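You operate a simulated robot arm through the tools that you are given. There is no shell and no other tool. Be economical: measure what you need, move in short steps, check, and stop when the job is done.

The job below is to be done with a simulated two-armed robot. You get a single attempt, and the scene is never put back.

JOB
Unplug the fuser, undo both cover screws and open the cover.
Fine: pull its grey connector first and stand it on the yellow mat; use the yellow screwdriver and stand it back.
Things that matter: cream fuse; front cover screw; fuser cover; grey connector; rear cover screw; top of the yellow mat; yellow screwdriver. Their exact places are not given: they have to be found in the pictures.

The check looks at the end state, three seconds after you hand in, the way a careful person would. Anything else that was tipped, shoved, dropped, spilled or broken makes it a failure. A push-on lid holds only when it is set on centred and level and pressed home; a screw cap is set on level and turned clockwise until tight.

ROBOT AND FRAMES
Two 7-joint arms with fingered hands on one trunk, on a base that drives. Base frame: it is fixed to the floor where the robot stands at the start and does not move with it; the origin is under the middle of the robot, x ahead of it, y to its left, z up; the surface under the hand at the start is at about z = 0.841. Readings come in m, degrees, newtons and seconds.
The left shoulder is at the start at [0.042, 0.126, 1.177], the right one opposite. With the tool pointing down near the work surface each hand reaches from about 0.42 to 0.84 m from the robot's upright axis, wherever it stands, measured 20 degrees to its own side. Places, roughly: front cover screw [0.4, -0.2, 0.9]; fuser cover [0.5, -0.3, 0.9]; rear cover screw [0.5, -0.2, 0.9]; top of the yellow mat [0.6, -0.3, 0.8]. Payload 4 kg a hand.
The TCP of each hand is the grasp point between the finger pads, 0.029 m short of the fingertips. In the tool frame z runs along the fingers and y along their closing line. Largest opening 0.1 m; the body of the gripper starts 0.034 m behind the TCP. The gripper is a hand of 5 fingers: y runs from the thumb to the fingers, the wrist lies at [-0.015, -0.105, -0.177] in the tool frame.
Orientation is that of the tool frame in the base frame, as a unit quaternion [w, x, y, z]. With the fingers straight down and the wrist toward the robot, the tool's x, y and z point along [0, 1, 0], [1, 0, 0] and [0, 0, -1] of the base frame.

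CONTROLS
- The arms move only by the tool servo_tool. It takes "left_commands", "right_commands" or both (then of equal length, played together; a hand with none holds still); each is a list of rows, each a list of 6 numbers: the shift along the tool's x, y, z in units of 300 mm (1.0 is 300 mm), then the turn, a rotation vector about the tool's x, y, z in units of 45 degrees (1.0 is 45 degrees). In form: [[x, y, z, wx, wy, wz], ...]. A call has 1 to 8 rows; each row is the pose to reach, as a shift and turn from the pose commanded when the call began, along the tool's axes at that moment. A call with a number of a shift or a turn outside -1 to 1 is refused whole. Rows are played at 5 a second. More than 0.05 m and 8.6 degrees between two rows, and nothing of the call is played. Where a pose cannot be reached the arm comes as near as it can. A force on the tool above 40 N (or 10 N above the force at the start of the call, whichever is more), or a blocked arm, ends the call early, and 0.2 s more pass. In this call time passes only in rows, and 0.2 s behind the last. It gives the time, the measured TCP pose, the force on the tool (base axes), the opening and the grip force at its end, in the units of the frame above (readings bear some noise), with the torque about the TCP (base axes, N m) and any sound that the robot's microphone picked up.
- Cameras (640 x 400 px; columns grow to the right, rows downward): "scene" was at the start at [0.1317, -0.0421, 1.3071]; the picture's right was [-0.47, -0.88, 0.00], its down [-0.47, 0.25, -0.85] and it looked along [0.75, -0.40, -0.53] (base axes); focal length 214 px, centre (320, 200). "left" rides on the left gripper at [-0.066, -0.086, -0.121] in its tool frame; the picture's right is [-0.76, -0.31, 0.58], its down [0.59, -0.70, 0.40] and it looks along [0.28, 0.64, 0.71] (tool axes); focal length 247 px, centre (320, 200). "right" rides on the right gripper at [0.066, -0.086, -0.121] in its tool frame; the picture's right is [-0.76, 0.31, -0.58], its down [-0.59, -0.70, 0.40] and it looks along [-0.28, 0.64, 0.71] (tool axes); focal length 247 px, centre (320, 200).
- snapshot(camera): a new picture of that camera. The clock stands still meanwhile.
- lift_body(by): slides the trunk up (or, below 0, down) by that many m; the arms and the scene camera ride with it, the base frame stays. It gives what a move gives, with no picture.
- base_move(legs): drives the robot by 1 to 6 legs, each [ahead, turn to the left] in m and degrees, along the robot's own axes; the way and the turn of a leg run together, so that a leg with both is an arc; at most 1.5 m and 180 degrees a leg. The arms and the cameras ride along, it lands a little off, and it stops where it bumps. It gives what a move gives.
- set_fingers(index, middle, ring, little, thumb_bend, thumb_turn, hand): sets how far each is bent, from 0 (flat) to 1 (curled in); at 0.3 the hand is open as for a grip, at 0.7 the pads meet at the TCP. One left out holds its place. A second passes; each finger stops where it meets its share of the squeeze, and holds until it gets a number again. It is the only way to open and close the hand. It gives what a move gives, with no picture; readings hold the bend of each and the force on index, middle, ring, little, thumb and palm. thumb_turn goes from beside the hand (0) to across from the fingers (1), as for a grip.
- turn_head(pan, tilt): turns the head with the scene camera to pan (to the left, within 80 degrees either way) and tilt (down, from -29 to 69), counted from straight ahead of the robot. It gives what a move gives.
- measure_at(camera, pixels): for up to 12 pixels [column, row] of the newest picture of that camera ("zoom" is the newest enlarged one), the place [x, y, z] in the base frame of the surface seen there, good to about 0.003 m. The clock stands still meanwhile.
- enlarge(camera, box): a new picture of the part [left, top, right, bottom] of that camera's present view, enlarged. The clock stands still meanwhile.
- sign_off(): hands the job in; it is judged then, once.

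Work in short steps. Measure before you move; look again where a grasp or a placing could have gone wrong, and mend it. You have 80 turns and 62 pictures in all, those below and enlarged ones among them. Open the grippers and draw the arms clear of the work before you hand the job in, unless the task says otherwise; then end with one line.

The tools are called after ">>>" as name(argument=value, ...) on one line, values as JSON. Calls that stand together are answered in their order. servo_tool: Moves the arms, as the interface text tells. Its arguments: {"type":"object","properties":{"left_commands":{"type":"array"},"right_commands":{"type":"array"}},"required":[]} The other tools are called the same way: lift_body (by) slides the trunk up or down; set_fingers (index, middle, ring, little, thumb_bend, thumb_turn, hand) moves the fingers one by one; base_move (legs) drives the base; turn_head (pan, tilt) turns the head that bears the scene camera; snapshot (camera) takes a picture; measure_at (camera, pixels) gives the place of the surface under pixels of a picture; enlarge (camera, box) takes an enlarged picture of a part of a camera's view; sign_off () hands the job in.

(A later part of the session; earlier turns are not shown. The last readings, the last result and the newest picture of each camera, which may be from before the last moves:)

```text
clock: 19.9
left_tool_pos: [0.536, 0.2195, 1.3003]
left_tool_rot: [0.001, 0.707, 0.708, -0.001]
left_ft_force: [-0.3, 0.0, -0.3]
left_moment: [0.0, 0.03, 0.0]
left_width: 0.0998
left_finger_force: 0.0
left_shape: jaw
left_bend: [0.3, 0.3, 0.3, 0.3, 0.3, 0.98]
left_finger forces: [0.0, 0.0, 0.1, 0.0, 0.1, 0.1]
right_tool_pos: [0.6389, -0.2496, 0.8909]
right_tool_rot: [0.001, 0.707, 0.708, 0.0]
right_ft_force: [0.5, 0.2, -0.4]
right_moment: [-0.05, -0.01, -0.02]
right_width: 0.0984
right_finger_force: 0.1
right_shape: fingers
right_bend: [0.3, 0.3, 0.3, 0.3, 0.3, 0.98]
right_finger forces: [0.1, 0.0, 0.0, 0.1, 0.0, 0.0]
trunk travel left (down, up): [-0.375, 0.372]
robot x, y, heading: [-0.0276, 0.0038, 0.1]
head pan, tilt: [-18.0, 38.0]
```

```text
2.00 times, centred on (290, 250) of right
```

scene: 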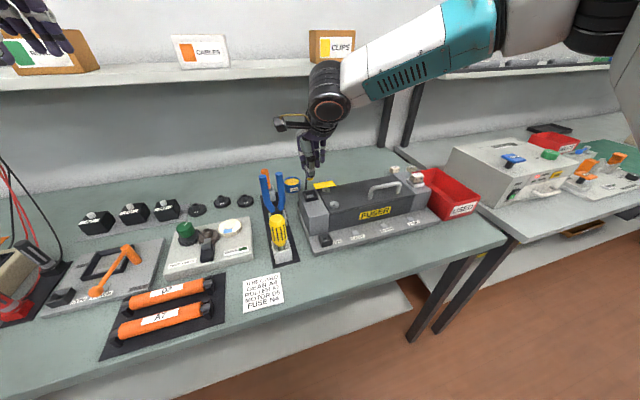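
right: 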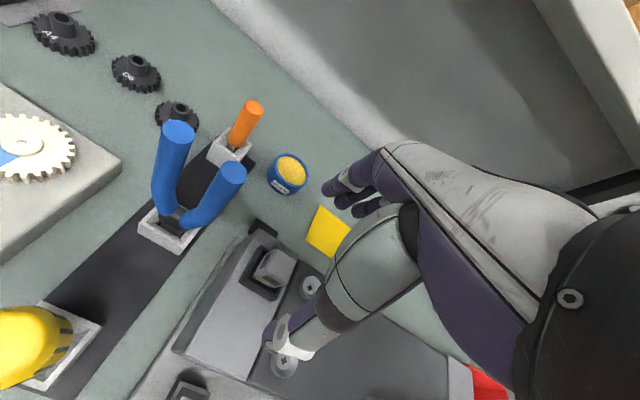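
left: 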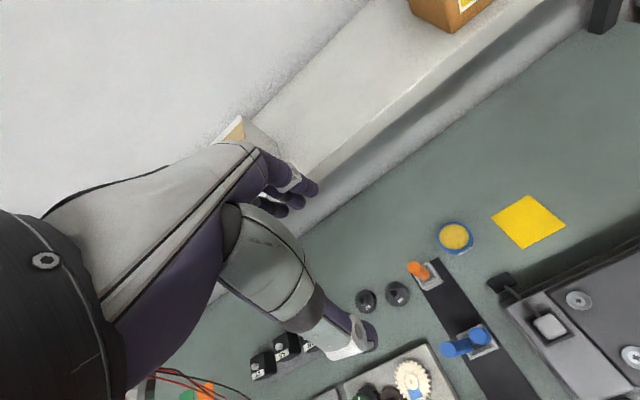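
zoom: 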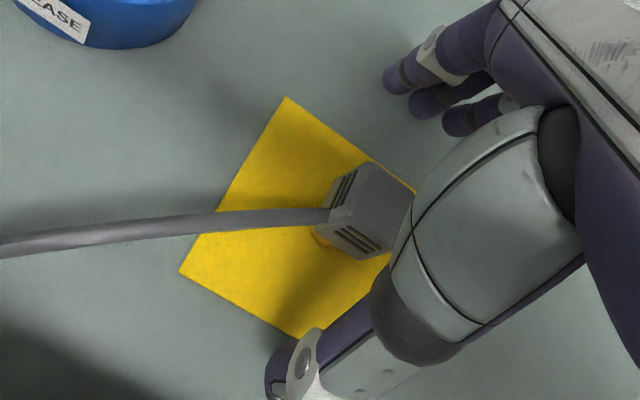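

Connector stands upright on the mat. Lift the right hand clear, back the base 0.09 m, and move above the screwdriver.

>>> servo_tool(right_commands=[[0, 0, -0.05, 0, 0, 0], [0, 0, -0.15, 0, 0, 0], [0, 0, -0.3, 0, 0, 0], [0, 0, -0.45, 0, 0, 0], [0, 0, -0.6, 0, 0, 0], [0, 0, -0.7, 0, 0, 0]])

>>> base_move(legs=[[-0.09, 0]])

>>> servo_tool(right_commands=[[0.1, -0.09, 0, 0, 0, 0], [0.2, -0.18, 0, 0, 0, 0], [0.3, -0.27, 0, 0, 0, 0], [0.4, -0.36, 0, 0, 0, 0], [0.5, -0.45, 0, 0, 0, 0], [0.6, -0.53, 0, 0, 0, 0], [0.677, -0.6, 0, 0, 0, 0]])

>>> turn_head(pan=-15, tilt=52)

>>> snapshot(camera="scene")

>>> snapshot(camera="right")

```text
clock: 21.3
left_tool_pos: [0.5356, 0.2201, 1.3005]
left_tool_rot: [0.0, 0.707, 0.707, 0.0]
left_ft_force: [0.4, 0.1, 0.3]
left_moment: [0.0, -0.01, 0.01]
left_width: 0.0999
left_finger_force: 0.1
left_shape: jaw
left_bend: [0.3, 0.3, 0.3, 0.3, 0.3, 0.98]
left_finger forces: [0.1, 0.0, 0.0, 0.1, 0.1, 0.0]
right_tool_pos: [0.639, -0.2474, 1.101]
right_tool_rot: [0.001, 0.707, 0.707, 0.0]
right_ft_force: [0.0, 0.3, -0.2]
right_moment: [0.01, 0.0, 0.02]
right_width: 0.0982
right_finger_force: 0.2
right_shape: fingers
right_bend: [0.3, 0.3, 0.3, 0.3, 0.3, 0.98]
right_finger forces: [0.1, 0.0, 0.1, 0.1, 0.0, 0.0]
trunk travel left (down, up): [-0.375, 0.372]
robot x, y, heading: [-0.031, -0.0004, -0.2]
head pan, tilt: [-18.0, 38.0]
```

```text
clock: 22.4
left_tool_pos: [0.4444, 0.2182, 1.3004]
left_tool_rot: [0.001, 0.707, 0.707, 0.0]
left_ft_force: [-0.5, 0.4, 0.7]
left_moment: [-0.01, -0.06, -0.03]
left_width: 0.0997
left_finger_force: 0.0
left_shape: jaw
left_bend: [0.3, 0.3, 0.3, 0.3, 0.3, 0.98]
left_finger forces: [0.0, 0.1, 0.0, 0.1, 0.0, 0.1]
right_tool_pos: [0.5472, -0.25, 1.1014]
right_tool_rot: [0.001, 0.708, 0.707, 0.001]
right_ft_force: [0.0, 0.1, -0.2]
right_moment: [-0.03, -0.04, 0.0]
right_width: 0.0985
right_finger_force: 0.0
right_shape: fingers
right_bend: [0.3, 0.3, 0.3, 0.3, 0.3, 0.98]
right_finger forces: [0.0, 0.0, 0.1, 0.0, 0.0, 0.1]
trunk travel left (down, up): [-0.375, 0.372]
robot x, y, heading: [-0.1188, 0.0005, 0.1]
head pan, tilt: [-18.0, 38.0]
```

```text
clock: 24.0
left_tool_pos: [0.4476, 0.2182, 1.2997]
left_tool_rot: [-0.001, 0.706, 0.708, 0.0]
left_ft_force: [0.2, 1.4, -0.3]
left_moment: [-0.01, 0.0, 0.02]
left_width: 0.0999
left_finger_force: 0.0
left_shape: jaw
left_bend: [0.3, 0.3, 0.3, 0.3, 0.3, 0.98]
left_finger forces: [0.1, 0.0, 0.0, 0.0, 0.1, 0.0]
right_tool_pos: [0.3717, -0.0483, 1.099]
right_tool_rot: [0.001, 0.707, 0.707, 0.001]
right_ft_force: [0.2, -0.2, 0.0]
right_moment: [0.01, 0.02, 0.01]
right_width: 0.0983
right_finger_force: 0.0
right_shape: fingers
right_bend: [0.3, 0.3, 0.3, 0.3, 0.3, 0.98]
right_finger forces: [0.0, 0.0, 0.0, 0.0, 0.0, 0.0]
trunk travel left (down, up): [-0.375, 0.372]
robot x, y, heading: [-0.1183, 0.0015, -0.1]
head pan, tilt: [-18.0, 38.0]
```

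```text
clock: 24.8
left_tool_pos: [0.447, 0.2179, 1.2997]
left_tool_rot: [0.001, 0.706, 0.708, 0.0]
left_ft_force: [-0.8, -0.3, 0.4]
left_moment: [0.01, 0.0, 0.05]
left_width: 0.1001
left_finger_force: 0.1
left_shape: jaw
left_bend: [0.3, 0.3, 0.3, 0.3, 0.3, 0.98]
left_finger forces: [0.1, 0.0, 0.0, 0.1, 0.0, 0.0]
right_tool_pos: [0.3718, -0.0478, 1.0987]
right_tool_rot: [0.0, 0.707, 0.707, 0.0]
right_ft_force: [-0.1, 0.5, 0.6]
right_moment: [0.02, 0.0, -0.03]
right_width: 0.0984
right_finger_force: 0.0
right_shape: fingers
right_bend: [0.3, 0.3, 0.3, 0.3, 0.3, 0.98]
right_finger forces: [0.0, 0.0, 0.1, 0.0, 0.0, 0.1]
trunk travel left (down, up): [-0.375, 0.372]
robot x, y, heading: [-0.1164, 0.0, 0.4]
head pan, tilt: [-15.0, 52.0]
```

```text
34 pictures are left
```

scene: 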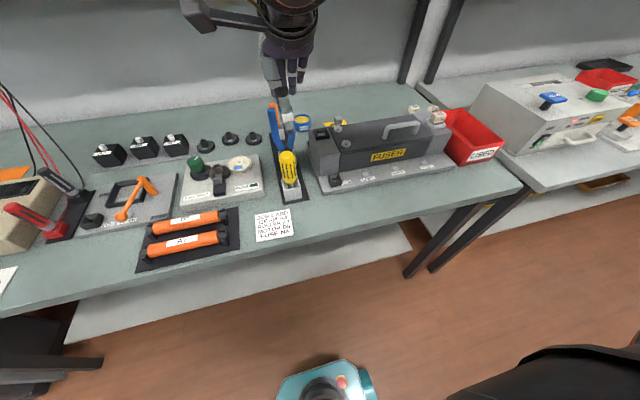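

```text
33 pictures are left
```

right: 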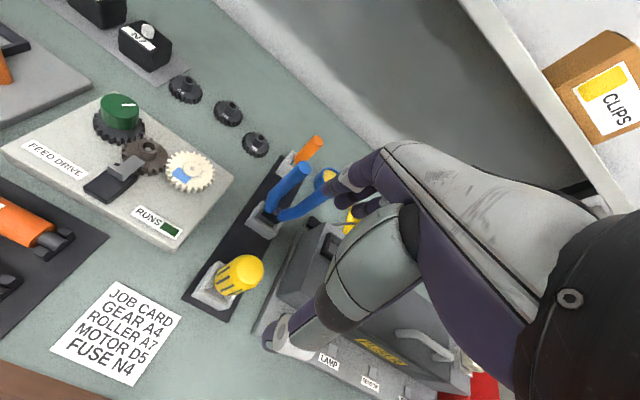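

Measure the screwdriver handle outline and pliers clearance from the right view.

>>> measure_at(camera="right", pixels=[[247, 270], [258, 263], [255, 285], [232, 265], [240, 255], [262, 278], [222, 275], [285, 210], [296, 172], [270, 214], [205, 280], [240, 285]])

>>> enlarge(camera="right", box=[180, 140, 340, 340])

```text
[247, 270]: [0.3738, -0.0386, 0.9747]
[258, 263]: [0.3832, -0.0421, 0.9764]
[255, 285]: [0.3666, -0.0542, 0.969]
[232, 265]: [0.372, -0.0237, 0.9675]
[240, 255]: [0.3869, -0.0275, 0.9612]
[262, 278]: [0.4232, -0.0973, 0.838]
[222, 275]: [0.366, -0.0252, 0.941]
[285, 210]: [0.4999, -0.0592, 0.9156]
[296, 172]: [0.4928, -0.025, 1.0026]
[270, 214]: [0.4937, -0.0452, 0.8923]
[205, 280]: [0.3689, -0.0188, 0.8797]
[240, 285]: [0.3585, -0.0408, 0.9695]
```

```text
2.00 times, centred on (260, 240) of right
```

zoom: 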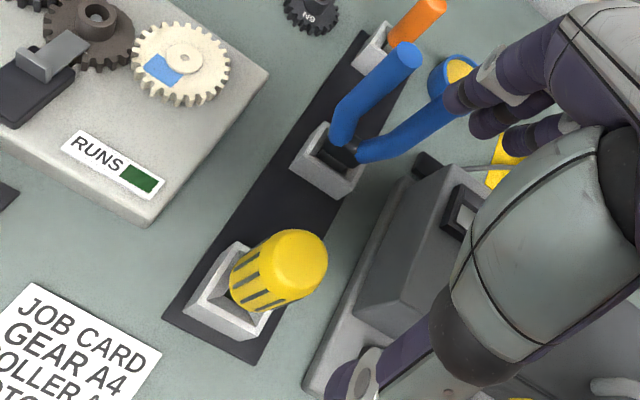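

Handle axis ≈(0.372,-0.041), Ø≈34 mm, z 0.91–0.976; pliers are clear. Descend to TCP z≈0.95 around it.

>>> servo_tool(right_commands=[[0.023, 0, 0.1, 0, 0, 0], [0.023, 0, 0.2, 0, 0, 0], [0.023, 0, 0.3, 0, 0, 0], [0.023, 0, 0.4, 0, 0, 0], [0.023, 0, 0.495, 0, 0, 0], [0.023, 0, 0.495, 0, 0, 0]])

>>> enlarge(camera="right", box=[200, 150, 400, 350])

```text
clock: 26.2
left_tool_pos: [0.4476, 0.2176, 1.3008]
left_tool_rot: [0.0, 0.707, 0.707, 0.001]
left_ft_force: [-1.0, 0.3, 0.7]
left_moment: [-0.04, 0.02, -0.01]
left_width: 0.0996
left_finger_force: 0.1
left_shape: jaw
left_bend: [0.3, 0.3, 0.3, 0.3, 0.3, 0.98]
left_finger forces: [0.0, 0.0, 0.0, 0.1, 0.0, 0.0]
right_tool_pos: [0.3676, -0.0593, 0.9604]
right_tool_rot: [0.0, 0.707, 0.708, 0.0]
right_ft_force: [-0.3, 0.3, 0.2]
right_moment: [-0.04, 0.03, 0.0]
right_width: 0.0983
right_finger_force: 0.1
right_shape: fingers
right_bend: [0.3, 0.3, 0.3, 0.3, 0.3, 0.98]
right_finger forces: [0.1, 0.0, 0.0, 0.0, 0.1, 0.0]
right hand out of reach, approached as far as the arm can: row 4, 5, 6
trunk travel left (down, up): [-0.375, 0.372]
robot x, y, heading: [-0.1175, 0.0006, 0.2]
head pan, tilt: [-15.0, 52.0]
```

```text
2.00 times, centred on (300, 250) of right
```

zoom: 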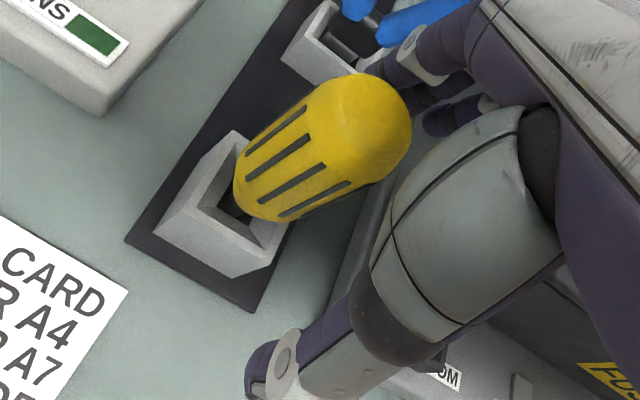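

Too close for this arm: it stopped at (0.368,-0.059,0.960). Raise straight up, then back the base by 0.1 m.

>>> servo_tool(right_commands=[[0, 0, -0.12, 0, 0, 0], [0, 0, -0.25, 0, 0, 0], [0, 0, -0.4, 0, 0, 0], [0, 0, -0.47, 0, 0, 0]])

>>> base_move(legs=[[-0.1, 0]])

```text
clock: 27.2
left_tool_pos: [0.448, 0.2179, 1.3002]
left_tool_rot: [0.0, 0.706, 0.708, 0.0]
left_ft_force: [0.0, -0.3, 0.1]
left_moment: [-0.01, -0.01, 0.03]
left_width: 0.1001
left_finger_force: 0.2
left_shape: jaw
left_bend: [0.3, 0.3, 0.3, 0.3, 0.3, 0.98]
left_finger forces: [0.0, 0.1, 0.1, 0.0, 0.0, 0.0]
right_tool_pos: [0.365, -0.057, 1.1016]
right_tool_rot: [0.0, 0.706, 0.708, 0.0]
right_ft_force: [-0.5, 0.1, 0.0]
right_moment: [0.02, 0.01, -0.01]
right_width: 0.0985
right_finger_force: 0.1
right_shape: fingers
right_bend: [0.3, 0.3, 0.3, 0.3, 0.3, 0.98]
right_finger forces: [0.1, 0.0, 0.1, 0.0, 0.0, 0.1]
trunk travel left (down, up): [-0.375, 0.372]
robot x, y, heading: [-0.1203, 0.0024, 0.0]
head pan, tilt: [-15.0, 52.0]
```

```text
clock: 28.3
left_tool_pos: [0.3454, 0.2185, 1.3008]
left_tool_rot: [0.0, 0.706, 0.708, 0.001]
left_ft_force: [-0.9, 0.4, 0.3]
left_moment: [-0.05, -0.03, 0.01]
left_width: 0.0997
left_finger_force: 0.1
left_shape: jaw
left_bend: [0.3, 0.3, 0.3, 0.3, 0.3, 0.98]
left_finger forces: [0.0, 0.1, 0.0, 0.1, 0.1, 0.1]
right_tool_pos: [0.2639, -0.0569, 1.1027]
right_tool_rot: [0.001, 0.707, 0.708, 0.001]
right_ft_force: [0.1, -0.1, -0.5]
right_moment: [0.02, -0.02, 0.0]
right_width: 0.0985
right_finger_force: 0.1
right_shape: fingers
right_bend: [0.3, 0.3, 0.3, 0.3, 0.3, 0.98]
right_finger forces: [0.0, 0.1, 0.0, 0.0, 0.1, 0.0]
trunk travel left (down, up): [-0.375, 0.372]
robot x, y, heading: [-0.2219, -0.004, 0.1]
head pan, tilt: [-15.0, 52.0]
```

Now shift over the handle axis (0.372,-0.041) and descend to z≈1.0 to verify reach.

>>> servo_tool(right_commands=[[0.02, 0.12, 0, 0, 0, 0], [0.04, 0.24, 0, 0, 0, 0], [0.053, 0.36, 0, 0, 0, 0], [0.053, 0.36, 0.12, 0, 0, 0], [0.053, 0.36, 0.24, 0, 0, 0], [0.053, 0.36, 0.34, 0, 0, 0], [0.053, 0.36, 0.34, 0, 0, 0]])

>>> enlarge(camera="right", box=[200, 150, 400, 350])

```text
clock: 29.9
left_tool_pos: [0.3461, 0.2175, 1.3001]
left_tool_rot: [0.0, 0.707, 0.707, 0.0]
left_ft_force: [-0.3, 0.2, 0.8]
left_moment: [0.05, 0.0, 0.02]
left_width: 0.0998
left_finger_force: 0.1
left_shape: jaw
left_bend: [0.3, 0.3, 0.3, 0.3, 0.3, 0.98]
left_finger forces: [0.0, 0.1, 0.0, 0.0, 0.0, 0.0]
right_tool_pos: [0.3575, -0.0715, 1.0093]
right_tool_rot: [0.001, 0.706, 0.708, 0.001]
right_ft_force: [0.2, -0.6, -0.6]
right_moment: [0.02, -0.02, -0.01]
right_width: 0.0989
right_finger_force: 0.1
right_shape: fingers
right_bend: [0.3, 0.3, 0.3, 0.3, 0.3, 0.98]
right_finger forces: [0.0, 0.0, 0.0, 0.1, 0.0, 0.0]
right hand out of reach, approached as far as the arm can: row 2, 3, 4, 5, 6, 7
trunk travel left (down, up): [-0.375, 0.372]
robot x, y, heading: [-0.2201, 0.0012, 0.3]
head pan, tilt: [-15.0, 52.0]
```

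```text
2.00 times, centred on (300, 250) of right
```

zoom: 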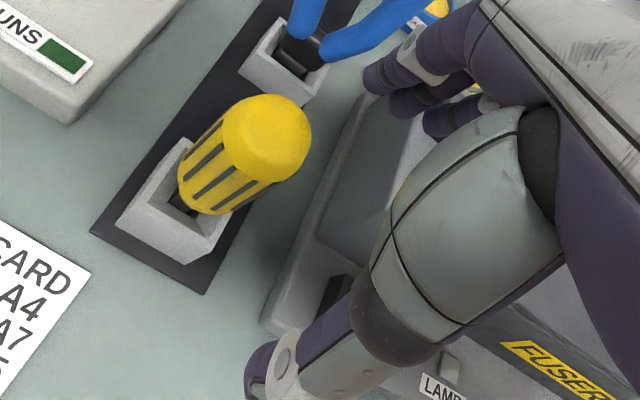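

The limit is a cross-body bearing (~-7°), so I raise the hand and turn the base left 15° instead.

>>> servo_tool(right_commands=[[0, 0, -0.14, 0, 0, 0], [0, 0, -0.28, 0, 0, 0], [0, 0, -0.4, 0, 0, 0]])

>>> base_move(legs=[[0.0, 15]])

```text
clock: 30.7
left_tool_pos: [0.3468, 0.2181, 1.3001]
left_tool_rot: [0.0, 0.706, 0.708, -0.001]
left_ft_force: [-0.2, 0.4, -0.8]
left_moment: [-0.02, -0.05, 0.0]
left_width: 0.0997
left_finger_force: 0.1
left_shape: jaw
left_bend: [0.3, 0.3, 0.3, 0.3, 0.3, 0.98]
left_finger forces: [0.0, 0.0, 0.0, 0.0, 0.0, 0.0]
right_tool_pos: [0.3566, -0.0713, 1.1275]
right_tool_rot: [0.001, 0.707, 0.707, 0.0]
right_ft_force: [0.3, -0.5, 0.6]
right_moment: [-0.02, -0.03, 0.0]
right_width: 0.0987
right_finger_force: 0.2
right_shape: fingers
right_bend: [0.3, 0.3, 0.3, 0.3, 0.3, 0.98]
right_finger forces: [0.0, 0.1, 0.0, 0.0, 0.0, 0.1]
trunk travel left (down, up): [-0.375, 0.372]
robot x, y, heading: [-0.2198, -0.0004, 0.2]
head pan, tilt: [-15.0, 52.0]
```

```text
clock: 32.0
left_tool_pos: [0.2715, 0.36, 1.2991]
left_tool_rot: [0.001, 0.607, 0.794, 0.0]
left_ft_force: [-1.0, -0.8, 1.1]
left_moment: [0.01, -0.01, 0.02]
left_width: 0.0996
left_finger_force: 0.1
left_shape: jaw
left_bend: [0.3, 0.3, 0.3, 0.3, 0.3, 0.98]
left_finger forces: [0.0, 0.0, 0.0, 0.0, 0.0, 0.0]
right_tool_pos: [0.3555, 0.0824, 1.1266]
right_tool_rot: [0.001, 0.607, 0.795, 0.0]
right_ft_force: [-1.2, 0.1, 0.2]
right_moment: [-0.02, -0.01, -0.02]
right_width: 0.0987
right_finger_force: 0.0
right_shape: fingers
right_bend: [0.3, 0.3, 0.3, 0.3, 0.3, 0.98]
right_finger forces: [0.1, 0.0, 0.0, 0.0, 0.0, 0.0]
trunk travel left (down, up): [-0.375, 0.372]
robot x, y, heading: [-0.2201, 0.0004, 15.4]
head pan, tilt: [-15.0, 52.0]
```

Now compute in the rotated tool frame: shift x -0.123, y -0.017 m, also turn the hand 15° clockwise back to square; descend to z≈1.02.

>>> servo_tool(right_commands=[[-0.14, -0.02, 0, 0, 0, 0.11], [-0.28, -0.04, 0, 0, 0, 0.22], [-0.411, -0.056, 0, 0, 0, 0.34], [-0.411, -0.056, 0.12, 0, 0, 0.34], [-0.411, -0.056, 0.24, 0, 0, 0.34], [-0.411, -0.056, 0.35, 0, 0, 0.34], [-0.411, -0.056, 0.35, 0, 0, 0.34]])

>>> enlarge(camera="right", box=[200, 150, 400, 350])

```text
clock: 33.6
left_tool_pos: [0.2701, 0.3582, 1.3014]
left_tool_rot: [-0.001, 0.608, 0.794, 0.0]
left_ft_force: [0.2, -0.2, -0.8]
left_moment: [0.01, 0.01, 0.03]
left_width: 0.0996
left_finger_force: 0.0
left_shape: jaw
left_bend: [0.3, 0.3, 0.3, 0.3, 0.3, 0.98]
left_finger forces: [0.0, 0.0, 0.0, 0.0, 0.0, 0.1]
right_tool_pos: [0.3702, -0.041, 1.0215]
right_tool_rot: [0.001, 0.708, 0.706, 0.0]
right_ft_force: [0.2, -0.2, 0.1]
right_moment: [0.01, 0.02, 0.0]
right_width: 0.0987
right_finger_force: 0.0
right_shape: fingers
right_bend: [0.3, 0.3, 0.3, 0.3, 0.3, 0.98]
right_finger forces: [0.1, 0.0, 0.0, 0.1, 0.0, 0.0]
trunk travel left (down, up): [-0.375, 0.372]
robot x, y, heading: [-0.2237, 0.0027, 15.5]
head pan, tilt: [-15.0, 52.0]
```

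```text
2.00 times, centred on (300, 250) of right
```

zoom: 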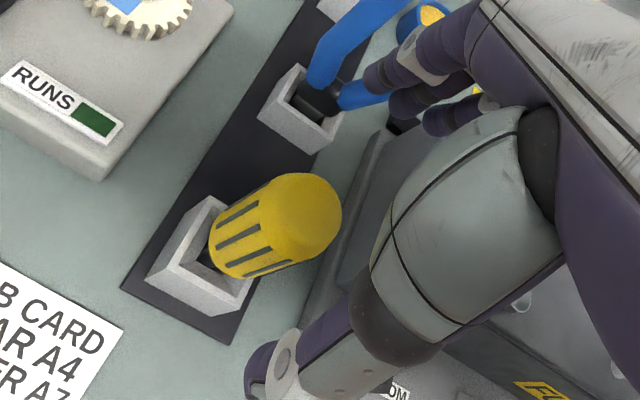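

Reached. Lower to z≈0.95 and then close on the handle.

>>> servo_tool(right_commands=[[0, 0.005, 0.08, 0, 0, 0], [0, 0.005, 0.16, 0, 0, 0], [0, 0.005, 0.235, 0, 0, 0], [0, 0.005, 0.235, 0, 0, 0]])

>>> set_fingers(hand="right", index=0.75, middle=0.75, ring=0.75, little=0.6, thumb_bend=0.75)

>>> enlarge(camera="right", box=[200, 150, 400, 350])

```text
clock: 34.6
left_tool_pos: [0.2703, 0.3582, 1.3005]
left_tool_rot: [0.001, 0.607, 0.794, 0.0]
left_ft_force: [0.0, 0.1, -0.2]
left_moment: [0.02, 0.0, -0.01]
left_width: 0.0998
left_finger_force: 0.0
left_shape: jaw
left_bend: [0.3, 0.3, 0.3, 0.3, 0.3, 0.98]
left_finger forces: [0.0, 0.0, 0.0, 0.0, 0.1, 0.1]
right_tool_pos: [0.3729, -0.0409, 0.9508]
right_tool_rot: [0.001, 0.707, 0.707, 0.001]
right_ft_force: [0.1, 0.5, 0.5]
right_moment: [0.0, -0.02, 0.03]
right_width: 0.0986
right_finger_force: 0.0
right_shape: fingers
right_bend: [0.3, 0.3, 0.3, 0.3, 0.3, 0.98]
right_finger forces: [0.0, 0.0, 0.0, 0.1, 0.0, 0.0]
trunk travel left (down, up): [-0.375, 0.372]
robot x, y, heading: [-0.2199, 0.0013, 15.6]
head pan, tilt: [-15.0, 52.0]
```

```text
clock: 35.6
left_tool_pos: [0.2703, 0.3583, 1.2999]
left_tool_rot: [0.0, 0.607, 0.794, -0.001]
left_ft_force: [0.2, -1.0, 0.3]
left_moment: [-0.03, 0.02, 0.02]
left_width: 0.0998
left_finger_force: 0.1
left_shape: jaw
left_bend: [0.3, 0.3, 0.3, 0.3, 0.3, 0.98]
left_finger forces: [0.1, 0.0, 0.0, 0.0, 0.0, 0.1]
right_tool_pos: [0.373, -0.0414, 0.9512]
right_tool_rot: [0.0, 0.708, 0.707, 0.001]
right_ft_force: [0.9, 0.0, -0.1]
right_moment: [0.0, -0.04, -0.04]
right_width: 0.0307
right_finger_force: 15.2
right_shape: fingers
right_bend: [0.61, 0.64, 0.75, 0.6, 0.6, 1.0]
right_finger forces: [8.4, 6.7, 0.0, 0.1, 15.5, 0.1]
trunk travel left (down, up): [-0.375, 0.372]
robot x, y, heading: [-0.2178, -0.0034, 15.4]
head pan, tilt: [-15.0, 52.0]
```

```text
2.00 times, centred on (300, 250) of right
```

zoom: 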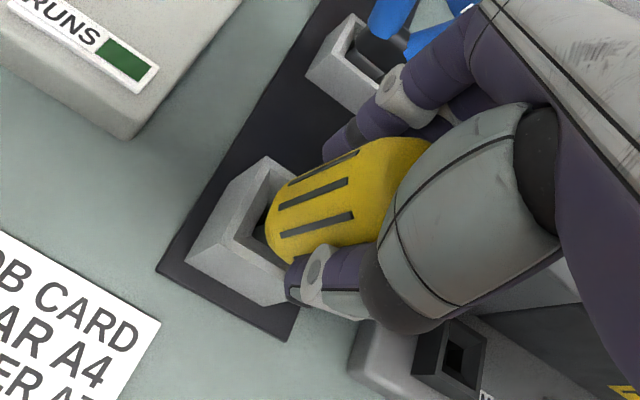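

Grip is on index/middle/thumb at 15 N. I firm it up for torque before lifting.

>>> set_fingers(hand="right", index=0.95, middle=0.95, thumb_bend=0.95)

>>> servo_tool(right_commands=[[0, 0, -0.05, 0, 0, 0], [0, 0, -0.15, 0, 0, 0], [0, 0, -0.3, 0, 0, 0], [0, 0, -0.45, 0, 0, 0], [0, 0, -0.55, 0, 0, 0]])

>>> turn_head(pan=-30, tilt=40)

>>> snapshot(camera="scene")

>>> enlarge(camera="right", box=[200, 150, 400, 350])

```text
clock: 36.6
left_tool_pos: [0.2706, 0.3592, 1.2999]
left_tool_rot: [0.0, 0.607, 0.794, 0.0]
left_ft_force: [-0.2, 1.1, -0.8]
left_moment: [0.01, -0.01, -0.01]
left_width: 0.0999
left_finger_force: 0.0
left_shape: jaw
left_bend: [0.3, 0.3, 0.3, 0.3, 0.3, 0.98]
left_finger forces: [0.0, 0.0, 0.0, 0.1, 0.0, 0.0]
right_tool_pos: [0.3739, -0.0405, 0.9511]
right_tool_rot: [0.001, 0.708, 0.706, 0.001]
right_ft_force: [-0.4, 0.1, -0.8]
right_moment: [-0.04, 0.02, 0.0]
right_width: 0.0308
right_finger_force: 23.4
right_shape: fingers
right_bend: [0.57, 0.61, 0.75, 0.6, 0.51, 1.0]
right_finger forces: [13.3, 9.0, 0.1, 0.0, 23.9, 0.0]
trunk travel left (down, up): [-0.375, 0.372]
robot x, y, heading: [-0.2189, 0.0012, 15.2]
head pan, tilt: [-15.0, 52.0]
```

```text
clock: 37.8
left_tool_pos: [0.2706, 0.3587, 1.3001]
left_tool_rot: [0.0, 0.608, 0.794, 0.0]
left_ft_force: [-0.3, 0.1, -0.5]
left_moment: [0.05, 0.01, -0.01]
left_width: 0.0999
left_finger_force: 0.1
left_shape: jaw
left_bend: [0.3, 0.3, 0.3, 0.3, 0.3, 0.98]
left_finger forces: [0.0, 0.0, 0.0, 0.0, 0.0, 0.1]
right_tool_pos: [0.3722, -0.041, 1.1181]
right_tool_rot: [0.0, 0.707, 0.707, 0.001]
right_ft_force: [-0.7, 0.6, -0.8]
right_moment: [-0.03, 0.04, 0.03]
right_width: 0.0303
right_finger_force: 22.9
right_shape: fingers
right_bend: [0.57, 0.61, 0.75, 0.6, 0.51, 1.0]
right_finger forces: [13.3, 8.9, 0.0, 0.0, 23.6, 0.0]
trunk travel left (down, up): [-0.375, 0.372]
robot x, y, heading: [-0.2169, -0.001, 15.2]
head pan, tilt: [-15.0, 52.0]
```

```text
clock: 38.6
left_tool_pos: [0.2706, 0.3596, 1.3003]
left_tool_rot: [0.0, 0.608, 0.794, 0.0]
left_ft_force: [0.0, 0.2, -0.5]
left_moment: [-0.01, -0.01, 0.01]
left_width: 0.0998
left_finger_force: 0.0
left_shape: jaw
left_bend: [0.3, 0.3, 0.3, 0.3, 0.3, 0.98]
left_finger forces: [0.0, 0.0, 0.0, 0.1, 0.0, 0.1]
right_tool_pos: [0.3726, -0.0396, 1.1169]
right_tool_rot: [0.0, 0.708, 0.706, 0.0]
right_ft_force: [0.2, 0.1, -2.0]
right_moment: [-0.01, 0.0, 0.02]
right_width: 0.0304
right_finger_force: 22.8
right_shape: fingers
right_bend: [0.57, 0.61, 0.75, 0.6, 0.51, 1.0]
right_finger forces: [13.3, 8.8, 0.0, 0.0, 23.6, 0.0]
trunk travel left (down, up): [-0.375, 0.372]
robot x, y, heading: [-0.2203, 0.0008, 14.9]
head pan, tilt: [-30.0, 40.0]
```

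```text
27 pictures are left
```

scene: 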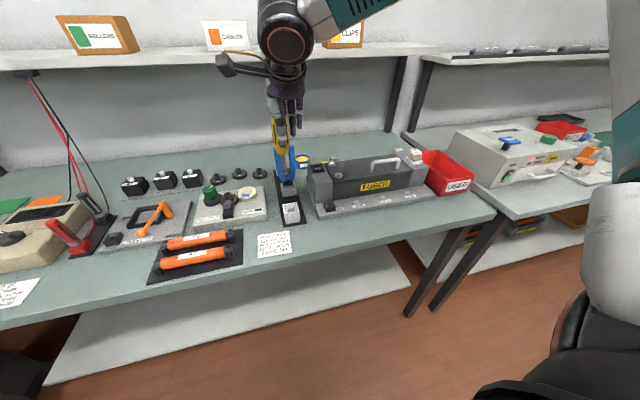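

```text
2.00 times, centred on (300, 250) of right
```

zoom: 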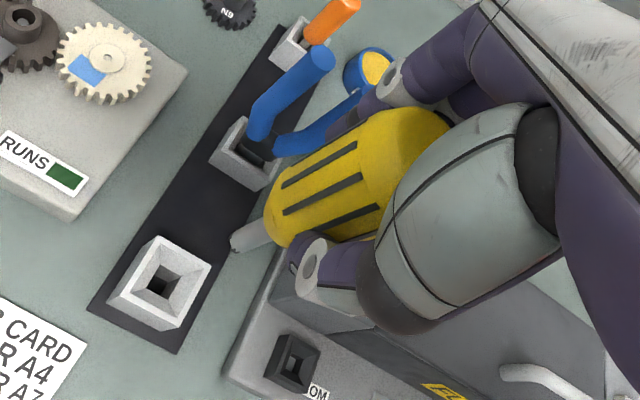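

Driver is held; shaft tip seen at zoom (234,247). Measure it and get a closer scene view.

>>> measure_at(camera="zoom", pixels=[[234, 245], [240, 240], [250, 235], [262, 230], [300, 220], [160, 285], [205, 250], [115, 290], [150, 325]])

>>> enlarge(camera="scene", box=[260, 120, 330, 190])

```text
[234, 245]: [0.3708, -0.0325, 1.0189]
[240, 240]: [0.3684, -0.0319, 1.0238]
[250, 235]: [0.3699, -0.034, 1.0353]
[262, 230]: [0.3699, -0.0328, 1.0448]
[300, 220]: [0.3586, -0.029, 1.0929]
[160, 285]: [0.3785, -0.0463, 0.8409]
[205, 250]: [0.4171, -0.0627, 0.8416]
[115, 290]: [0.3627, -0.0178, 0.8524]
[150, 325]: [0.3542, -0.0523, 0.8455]
```

```text
5.71 times, centred on (295, 155) of scene
```

zoom: 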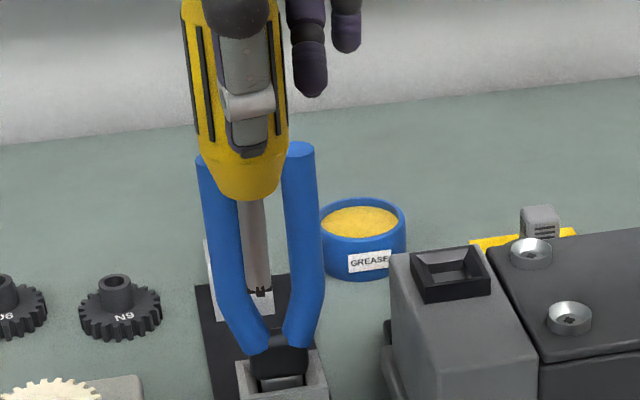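

>>> measure_at(camera="zoom", pixels=[[259, 288], [256, 250], [252, 210], [240, 185], [210, 180], [276, 180], [197, 40], [284, 60], [530, 250], [569, 320], [540, 215]])

```text
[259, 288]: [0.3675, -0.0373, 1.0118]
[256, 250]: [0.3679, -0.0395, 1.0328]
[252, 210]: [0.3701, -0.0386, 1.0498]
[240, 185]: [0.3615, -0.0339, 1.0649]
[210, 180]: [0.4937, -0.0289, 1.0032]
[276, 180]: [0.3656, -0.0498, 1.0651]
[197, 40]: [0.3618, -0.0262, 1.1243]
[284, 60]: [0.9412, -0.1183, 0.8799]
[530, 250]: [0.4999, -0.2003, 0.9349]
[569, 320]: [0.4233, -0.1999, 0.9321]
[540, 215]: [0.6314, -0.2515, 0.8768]
```

Tip is ≈0.106 m below TCP and nearly coaxial. Go above the front screw (0.424,-0.1995), tip ≈25 mm above it.

>>> servo_tool(right_commands=[[-0.13, 0.044, 0, 0, 0, 0], [-0.27, 0.088, 0, 0, 0, 0], [-0.4, 0.132, 0, 0, 0, 0], [-0.538, 0.176, 0, 0, 0, 0], [-0.538, 0.176, 0.08, 0, 0, 0], [-0.538, 0.176, 0.165, 0, 0, 0], [-0.538, 0.176, 0.165, 0, 0, 0]])

>>> enlarge(camera="scene", box=[290, 140, 370, 190])

>>> enlarge(camera="right", box=[200, 190, 340, 290])

```text
clock: 40.2
left_tool_pos: [0.2707, 0.3583, 1.3]
left_tool_rot: [0.0, 0.607, 0.795, 0.0]
left_ft_force: [-0.5, 0.1, -0.8]
left_moment: [-0.02, 0.04, 0.01]
left_width: 0.0998
left_finger_force: 0.0
left_shape: jaw
left_bend: [0.3, 0.3, 0.3, 0.3, 0.3, 0.98]
left_finger forces: [0.0, 0.1, 0.0, 0.0, 0.1, 0.0]
right_tool_pos: [0.4248, -0.205, 1.0668]
right_tool_rot: [0.002, 0.708, 0.707, 0.0]
right_ft_force: [0.0, -0.1, -1.6]
right_moment: [0.01, 0.01, -0.02]
right_width: 0.0306
right_finger_force: 23.1
right_shape: fingers
right_bend: [0.57, 0.61, 0.75, 0.6, 0.51, 1.0]
right_finger forces: [13.3, 8.7, 0.1, 0.1, 23.3, 0.0]
trunk travel left (down, up): [-0.375, 0.372]
robot x, y, heading: [-0.2204, 0.001, 15.4]
head pan, tilt: [-30.0, 40.0]
```

```text
8.00 times, centred on (330, 165) of scene
```

zoom: 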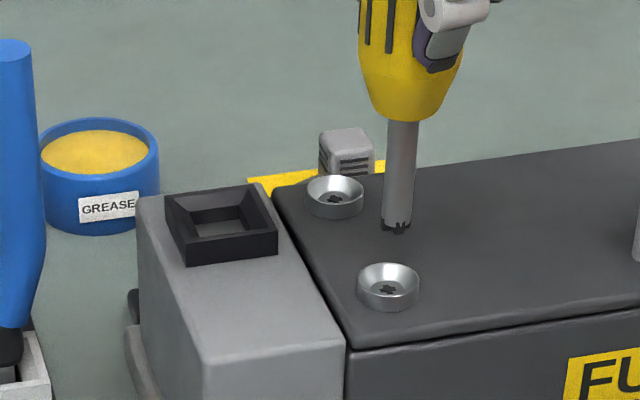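

```text
4.00 times, centred on (270, 240) of right
```

zoom: 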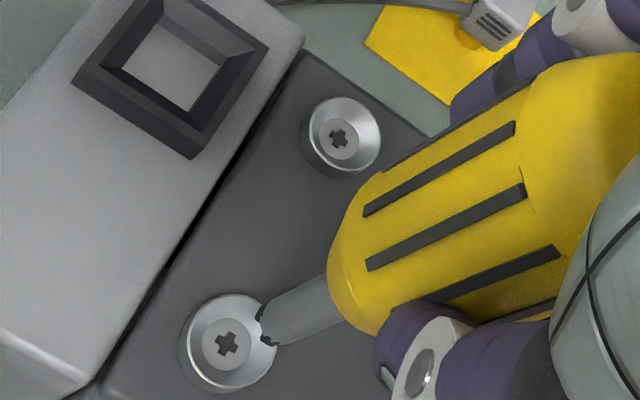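

>>> measure_at(camera="zoom", pixels=[[268, 338], [270, 320], [285, 325], [310, 310], [226, 343], [185, 330], [270, 370], [215, 390], [250, 300], [338, 138]])

>>> measure_at(camera="right", pixels=[[257, 273]])

```text
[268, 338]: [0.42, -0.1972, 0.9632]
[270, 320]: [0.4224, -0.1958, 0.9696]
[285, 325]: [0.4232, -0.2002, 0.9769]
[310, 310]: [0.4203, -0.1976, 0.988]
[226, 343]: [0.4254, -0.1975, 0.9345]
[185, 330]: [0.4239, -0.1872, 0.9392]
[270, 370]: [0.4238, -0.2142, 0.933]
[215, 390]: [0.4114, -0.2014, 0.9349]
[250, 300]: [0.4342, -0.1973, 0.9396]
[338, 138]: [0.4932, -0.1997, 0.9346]
```

```text
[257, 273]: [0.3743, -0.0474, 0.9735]
```

Tip ≈(0.424,-0.1995,0.962) is right above the screw (0.4245,-0.199,0.9345). Descend 28 mm in decreasing steps.

>>> servo_tool(right_commands=[[0, 0, 0.04, 0, 0, 0], [0, 0, 0.07, 0, 0, 0], [0, 0, 0.085, 0, 0, 0], [0, 0, 0.09, 0, 0, 0], [0, 0, 0.093, 0, 0, 0]])

>>> enlarge(camera="right", box=[200, 190, 340, 290])

```text
clock: 41.4
left_tool_pos: [0.2703, 0.3591, 1.3001]
left_tool_rot: [0.0, 0.607, 0.794, 0.0]
left_ft_force: [-0.3, 0.2, 0.3]
left_moment: [0.01, -0.01, 0.01]
left_width: 0.0998
left_finger_force: 0.0
left_shape: jaw
left_bend: [0.3, 0.3, 0.3, 0.3, 0.3, 0.98]
left_finger forces: [0.0, 0.0, 0.0, 0.1, 0.1, 0.0]
right_tool_pos: [0.4253, -0.2039, 1.04]
right_tool_rot: [0.001, 0.708, 0.706, 0.001]
right_ft_force: [0.2, -0.2, 3.9]
right_moment: [0.01, -0.01, 0.0]
right_width: 0.0304
right_finger_force: 23.2
right_shape: fingers
right_bend: [0.57, 0.61, 0.75, 0.6, 0.51, 1.0]
right_finger forces: [13.7, 8.9, 0.1, 0.1, 24.1, 0.0]
trunk travel left (down, up): [-0.375, 0.372]
robot x, y, heading: [-0.2217, -0.0028, 15.1]
head pan, tilt: [-30.0, 40.0]
```

```text
4.00 times, centred on (270, 240) of right
```

zoom: 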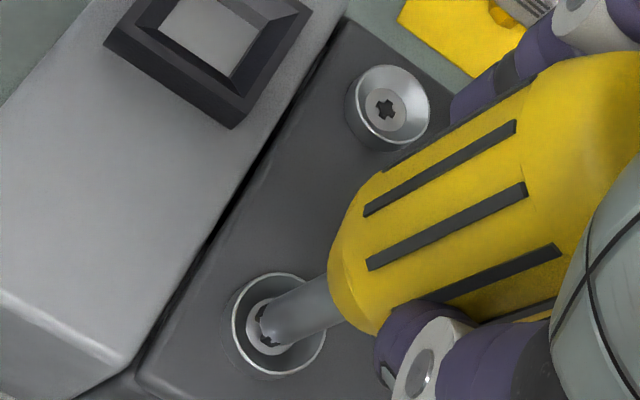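

Contact (3.9 N) with the tip in the cup. Press ~3 mm further while turning 45° counter-clockwise.

>>> servo_tool(right_commands=[[0, 0, 0.008, 0, 0, 0], [0, 0, 0.01, 0, 0, -0.16], [0, 0, 0.01, 0, 0, -0.32], [0, 0, 0.01, 0, 0, -0.48], [0, 0, 0.01, 0, 0, -0.64], [0, 0, 0.01, 0, 0, -0.8], [0, 0, 0.01, 0, 0, -0.96]])

>>> enlarge(camera="right", box=[200, 190, 340, 290])

```text
clock: 43.0
left_tool_pos: [0.2696, 0.3585, 1.3014]
left_tool_rot: [0.002, 0.607, 0.795, 0.001]
left_ft_force: [0.3, -0.2, 1.1]
left_moment: [0.02, 0.01, 0.02]
left_width: 0.1
left_finger_force: 0.1
left_shape: jaw
left_bend: [0.3, 0.3, 0.3, 0.3, 0.3, 0.98]
left_finger forces: [0.0, 0.1, 0.1, 0.0, 0.0, 0.1]
right_tool_pos: [0.424, -0.2026, 1.0388]
right_tool_rot: [0.001, 0.398, 0.917, 0.003]
right_ft_force: [1.7, -0.3, 18.6]
right_moment: [0.09, -0.18, -0.01]
right_width: 0.0303
right_finger_force: 25.3
right_shape: fingers
right_bend: [0.56, 0.61, 0.75, 0.6, 0.51, 0.99]
right_finger forces: [14.3, 11.9, 0.0, 0.1, 24.7, 0.1]
trunk travel left (down, up): [-0.375, 0.372]
robot x, y, heading: [-0.2201, -0.0004, 15.0]
head pan, tilt: [-30.0, 40.0]
```

```text
4.00 times, centred on (270, 240) of right
```

zoom: 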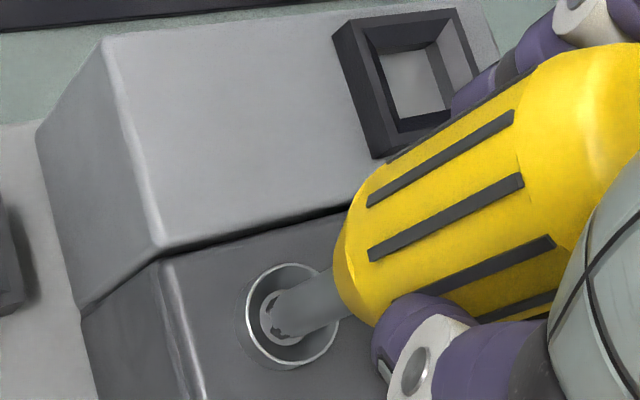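

18.6 N axial but no torque: probably not engaged. Look closer at tip versus screw head.

>>> enlarge(camera="right", box=[245, 250, 295, 290])

>>> enlarge(camera="scene", box=[320, 155, 360, 185])

```text
10.00 times, centred on (270, 270) of right
```

zoom: 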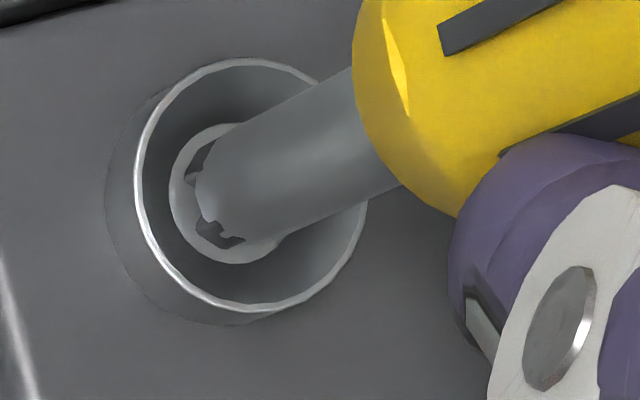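

```text
13.33 times, centred on (340, 170) of scene
```

zoom: 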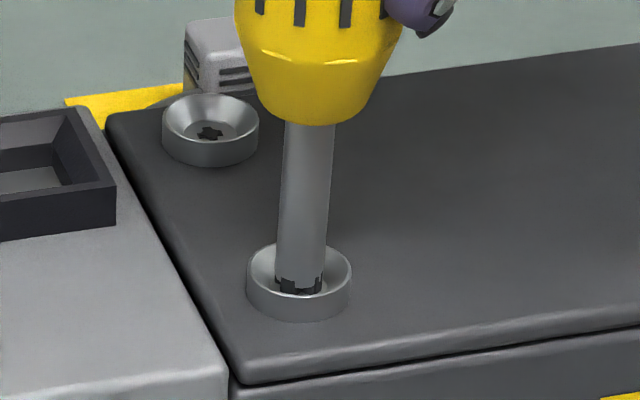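

Tip is centred on the screw's floor but the cross isn't in yet; it aligns within 90°. Continue counter-clockwise 45°.

>>> servo_tool(right_commands=[[0, 0, 0, 0, 0, -0.14], [0, 0, 0, 0, 0, -0.28], [0, 0, 0, 0, 0, -0.42], [0, 0, 0, 0, 0, -0.56], [0, 0, 0, 0, 0, -0.7], [0, 0, 0, 0, 0, -0.84], [0, 0, 0, 0, 0, -0.98]])

>>> enlarge(camera="right", box=[240, 245, 300, 295])

```text
clock: 44.6
left_tool_pos: [0.2686, 0.3592, 1.2995]
left_tool_rot: [0.001, 0.607, 0.794, 0.001]
left_ft_force: [0.6, 0.1, 0.3]
left_moment: [0.01, -0.04, 0.04]
left_width: 0.0997
left_finger_force: 0.0
left_shape: jaw
left_bend: [0.3, 0.3, 0.3, 0.3, 0.3, 0.98]
left_finger forces: [0.1, 0.0, 0.0, 0.0, 0.1, 0.0]
right_tool_pos: [0.4243, -0.2029, 1.0391]
right_tool_rot: [0.003, 0.023, 1.0, 0.0]
right_ft_force: [2.9, 2.1, 20.9]
right_moment: [0.27, -0.13, -0.06]
right_width: 0.0303
right_finger_force: 26.3
right_shape: fingers
right_bend: [0.56, 0.61, 0.75, 0.6, 0.51, 0.99]
right_finger forces: [14.5, 13.2, 0.0, 0.0, 24.5, 0.1]
trunk travel left (down, up): [-0.375, 0.372]
robot x, y, heading: [-0.2198, 0.0013, 15.6]
head pan, tilt: [-30.0, 40.0]
```

```text
8.00 times, centred on (270, 270) of right
```

zoom: 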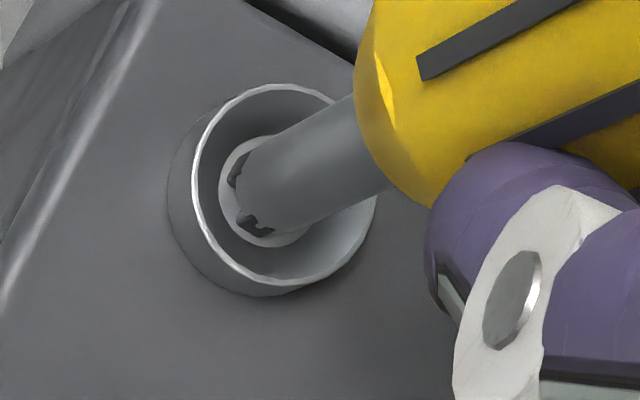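

Collar looks a bit taller now; measure the rim height and cover beside it.

>>> measure_at(camera="zoom", pixels=[[195, 170], [210, 245], [270, 283], [330, 265], [235, 97], [180, 210], [150, 200], [250, 330], [270, 255]])

>>> enlarge(camera="scene", box=[320, 155, 360, 185])

```text
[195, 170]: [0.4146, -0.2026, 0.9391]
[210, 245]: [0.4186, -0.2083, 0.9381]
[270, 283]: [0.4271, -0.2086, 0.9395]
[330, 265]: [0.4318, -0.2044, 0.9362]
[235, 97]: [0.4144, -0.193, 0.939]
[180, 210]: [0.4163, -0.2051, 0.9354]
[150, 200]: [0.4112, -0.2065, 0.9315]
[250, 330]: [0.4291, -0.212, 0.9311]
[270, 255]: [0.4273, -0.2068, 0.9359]
```

```text
13.33 times, centred on (340, 170) of scene
```

zoom: 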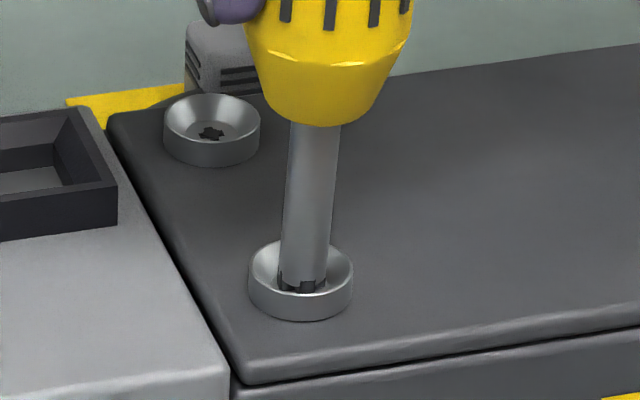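

Inconclusive; force rose 18.6→20.9 N, which may be the screw rising. Turn 45° more and compare.

>>> servo_tool(right_commands=[[0, 0, 0, 0, 0, -0.14], [0, 0, 0, 0, 0, -0.28], [0, 0, 0, 0, 0, -0.42], [0, 0, 0, 0, 0, -0.56], [0, 0, 0, 0, 0, -0.7], [0, 0, 0, 0, 0, -0.84], [0, 0, 0, 0, 0, -0.98]])

```text
clock: 46.2
left_tool_pos: [0.2685, 0.3597, 1.3004]
left_tool_rot: [0.001, 0.608, 0.794, 0.001]
left_ft_force: [-0.6, 0.2, 0.5]
left_moment: [-0.02, 0.0, 0.0]
left_width: 0.0999
left_finger_force: 0.1
left_shape: jaw
left_bend: [0.3, 0.3, 0.3, 0.3, 0.3, 0.98]
left_finger forces: [0.0, 0.0, 0.0, 0.1, 0.0, 0.0]
right_tool_pos: [0.4232, -0.2012, 1.0394]
right_tool_rot: [0.002, -0.354, 0.935, -0.001]
right_ft_force: [0.6, 2.8, 24.2]
right_moment: [0.16, 0.01, -0.03]
right_width: 0.03
right_finger_force: 27.1
right_shape: fingers
right_bend: [0.56, 0.61, 0.75, 0.6, 0.5, 0.99]
right_finger forces: [14.5, 14.2, 0.0, 0.0, 25.8, 0.0]
trunk travel left (down, up): [-0.375, 0.372]
robot x, y, heading: [-0.2209, 0.001, 15.4]
head pan, tilt: [-30.0, 40.0]
```

Force keeps rising steadily (24 N), consistent with the screw backing out. Continue 45° with a 1 mm retreat, then look.

>>> servo_tool(right_commands=[[0, 0, -0.001, 0, 0, -0.14], [0, 0, -0.001, 0, 0, -0.28], [0, 0, -0.002, 0, 0, -0.42], [0, 0, -0.002, 0, 0, -0.56], [0, 0, -0.003, 0, 0, -0.7], [0, 0, -0.003, 0, 0, -0.84], [0, 0, -0.003, 0, 0, -0.98]])

>>> enlarge(camera="scene", box=[320, 155, 360, 185])

```text
clock: 47.8
left_tool_pos: [0.2697, 0.359, 1.3004]
left_tool_rot: [0.0, 0.607, 0.795, 0.0]
left_ft_force: [0.0, 0.1, 0.1]
left_moment: [-0.01, -0.02, -0.04]
left_width: 0.0998
left_finger_force: 0.0
left_shape: jaw
left_bend: [0.3, 0.3, 0.3, 0.3, 0.3, 0.98]
left_finger forces: [0.1, 0.1, 0.1, 0.0, 0.0, 0.0]
right_tool_pos: [0.401, -0.2087, 1.0452]
right_tool_rot: [0.003, -0.678, 0.735, -0.002]
right_ft_force: [0.9, -0.3, -0.7]
right_moment: [-0.02, -0.01, 0.01]
right_width: 0.031
right_finger_force: 22.3
right_shape: fingers
right_bend: [0.56, 0.62, 0.75, 0.6, 0.48, 0.99]
right_finger forces: [12.7, 10.0, 0.0, 0.0, 22.3, 0.0]
right hand out of reach, approached as far as the arm can: row 2, 3, 4, 5, 6, 7
trunk travel left (down, up): [-0.375, 0.372]
robot x, y, heading: [-0.2233, 0.0028, 15.0]
head pan, tilt: [-30.0, 40.0]
```

```text
13.33 times, centred on (340, 170) of scene
```

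zoom: 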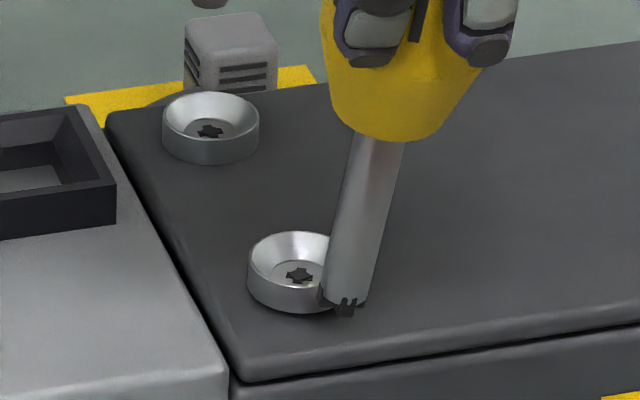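

The arm ran out of yaw range and slipped off the screw, but the front screw now looks higher than before. Measure both rims.

>>> measure_at(camera="zoom", pixels=[[299, 275], [262, 300], [250, 265], [295, 233], [210, 131], [165, 125], [211, 93], [345, 308], [280, 330], [360, 200]])

>>> servo_tool(right_commands=[[0, 0, -0.05, 0, 0, 0], [0, 0, -0.12, 0, 0, 0.15], [0, 0, -0.12, 0, 0, 0.33], [0, 0, -0.12, 0, 0, 0.5], [0, 0, -0.12, 0, 0, 0.67], [0, 0, -0.12, 0, 0, 0.83], [0, 0, -0.12, 0, 0, 1.0]])

```text
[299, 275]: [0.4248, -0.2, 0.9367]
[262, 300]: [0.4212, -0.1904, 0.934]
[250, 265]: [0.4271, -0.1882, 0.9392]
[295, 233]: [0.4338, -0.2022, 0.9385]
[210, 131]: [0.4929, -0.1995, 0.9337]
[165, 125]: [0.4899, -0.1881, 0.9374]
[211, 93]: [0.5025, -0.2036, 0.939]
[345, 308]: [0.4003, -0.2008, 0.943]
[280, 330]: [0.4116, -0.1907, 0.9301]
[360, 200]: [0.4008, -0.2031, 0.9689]
```

```text
clock: 49.4
left_tool_pos: [0.2707, 0.3589, 1.3001]
left_tool_rot: [0.0, 0.608, 0.794, 0.0]
left_ft_force: [0.6, 0.6, 0.5]
left_moment: [0.01, 0.02, 0.0]
left_width: 0.0997
left_finger_force: 0.1
left_shape: jaw
left_bend: [0.3, 0.3, 0.3, 0.3, 0.3, 0.98]
left_finger forces: [0.1, 0.1, 0.0, 0.0, 0.1, 0.1]
right_tool_pos: [0.4013, -0.2101, 1.0837]
right_tool_rot: [0.001, -0.343, 0.939, 0.0]
right_ft_force: [0.5, 0.2, -1.3]
right_moment: [0.0, 0.0, 0.0]
right_width: 0.0306
right_finger_force: 22.6
right_shape: fingers
right_bend: [0.56, 0.62, 0.75, 0.6, 0.48, 0.99]
right_finger forces: [12.6, 10.0, 0.0, 0.0, 22.3, 0.1]
right hand out of reach, approached as far as the arm can: row 1, 2
trunk travel left (down, up): [-0.375, 0.372]
robot x, y, heading: [-0.2209, -0.0013, 15.4]
head pan, tilt: [-30.0, 40.0]
```

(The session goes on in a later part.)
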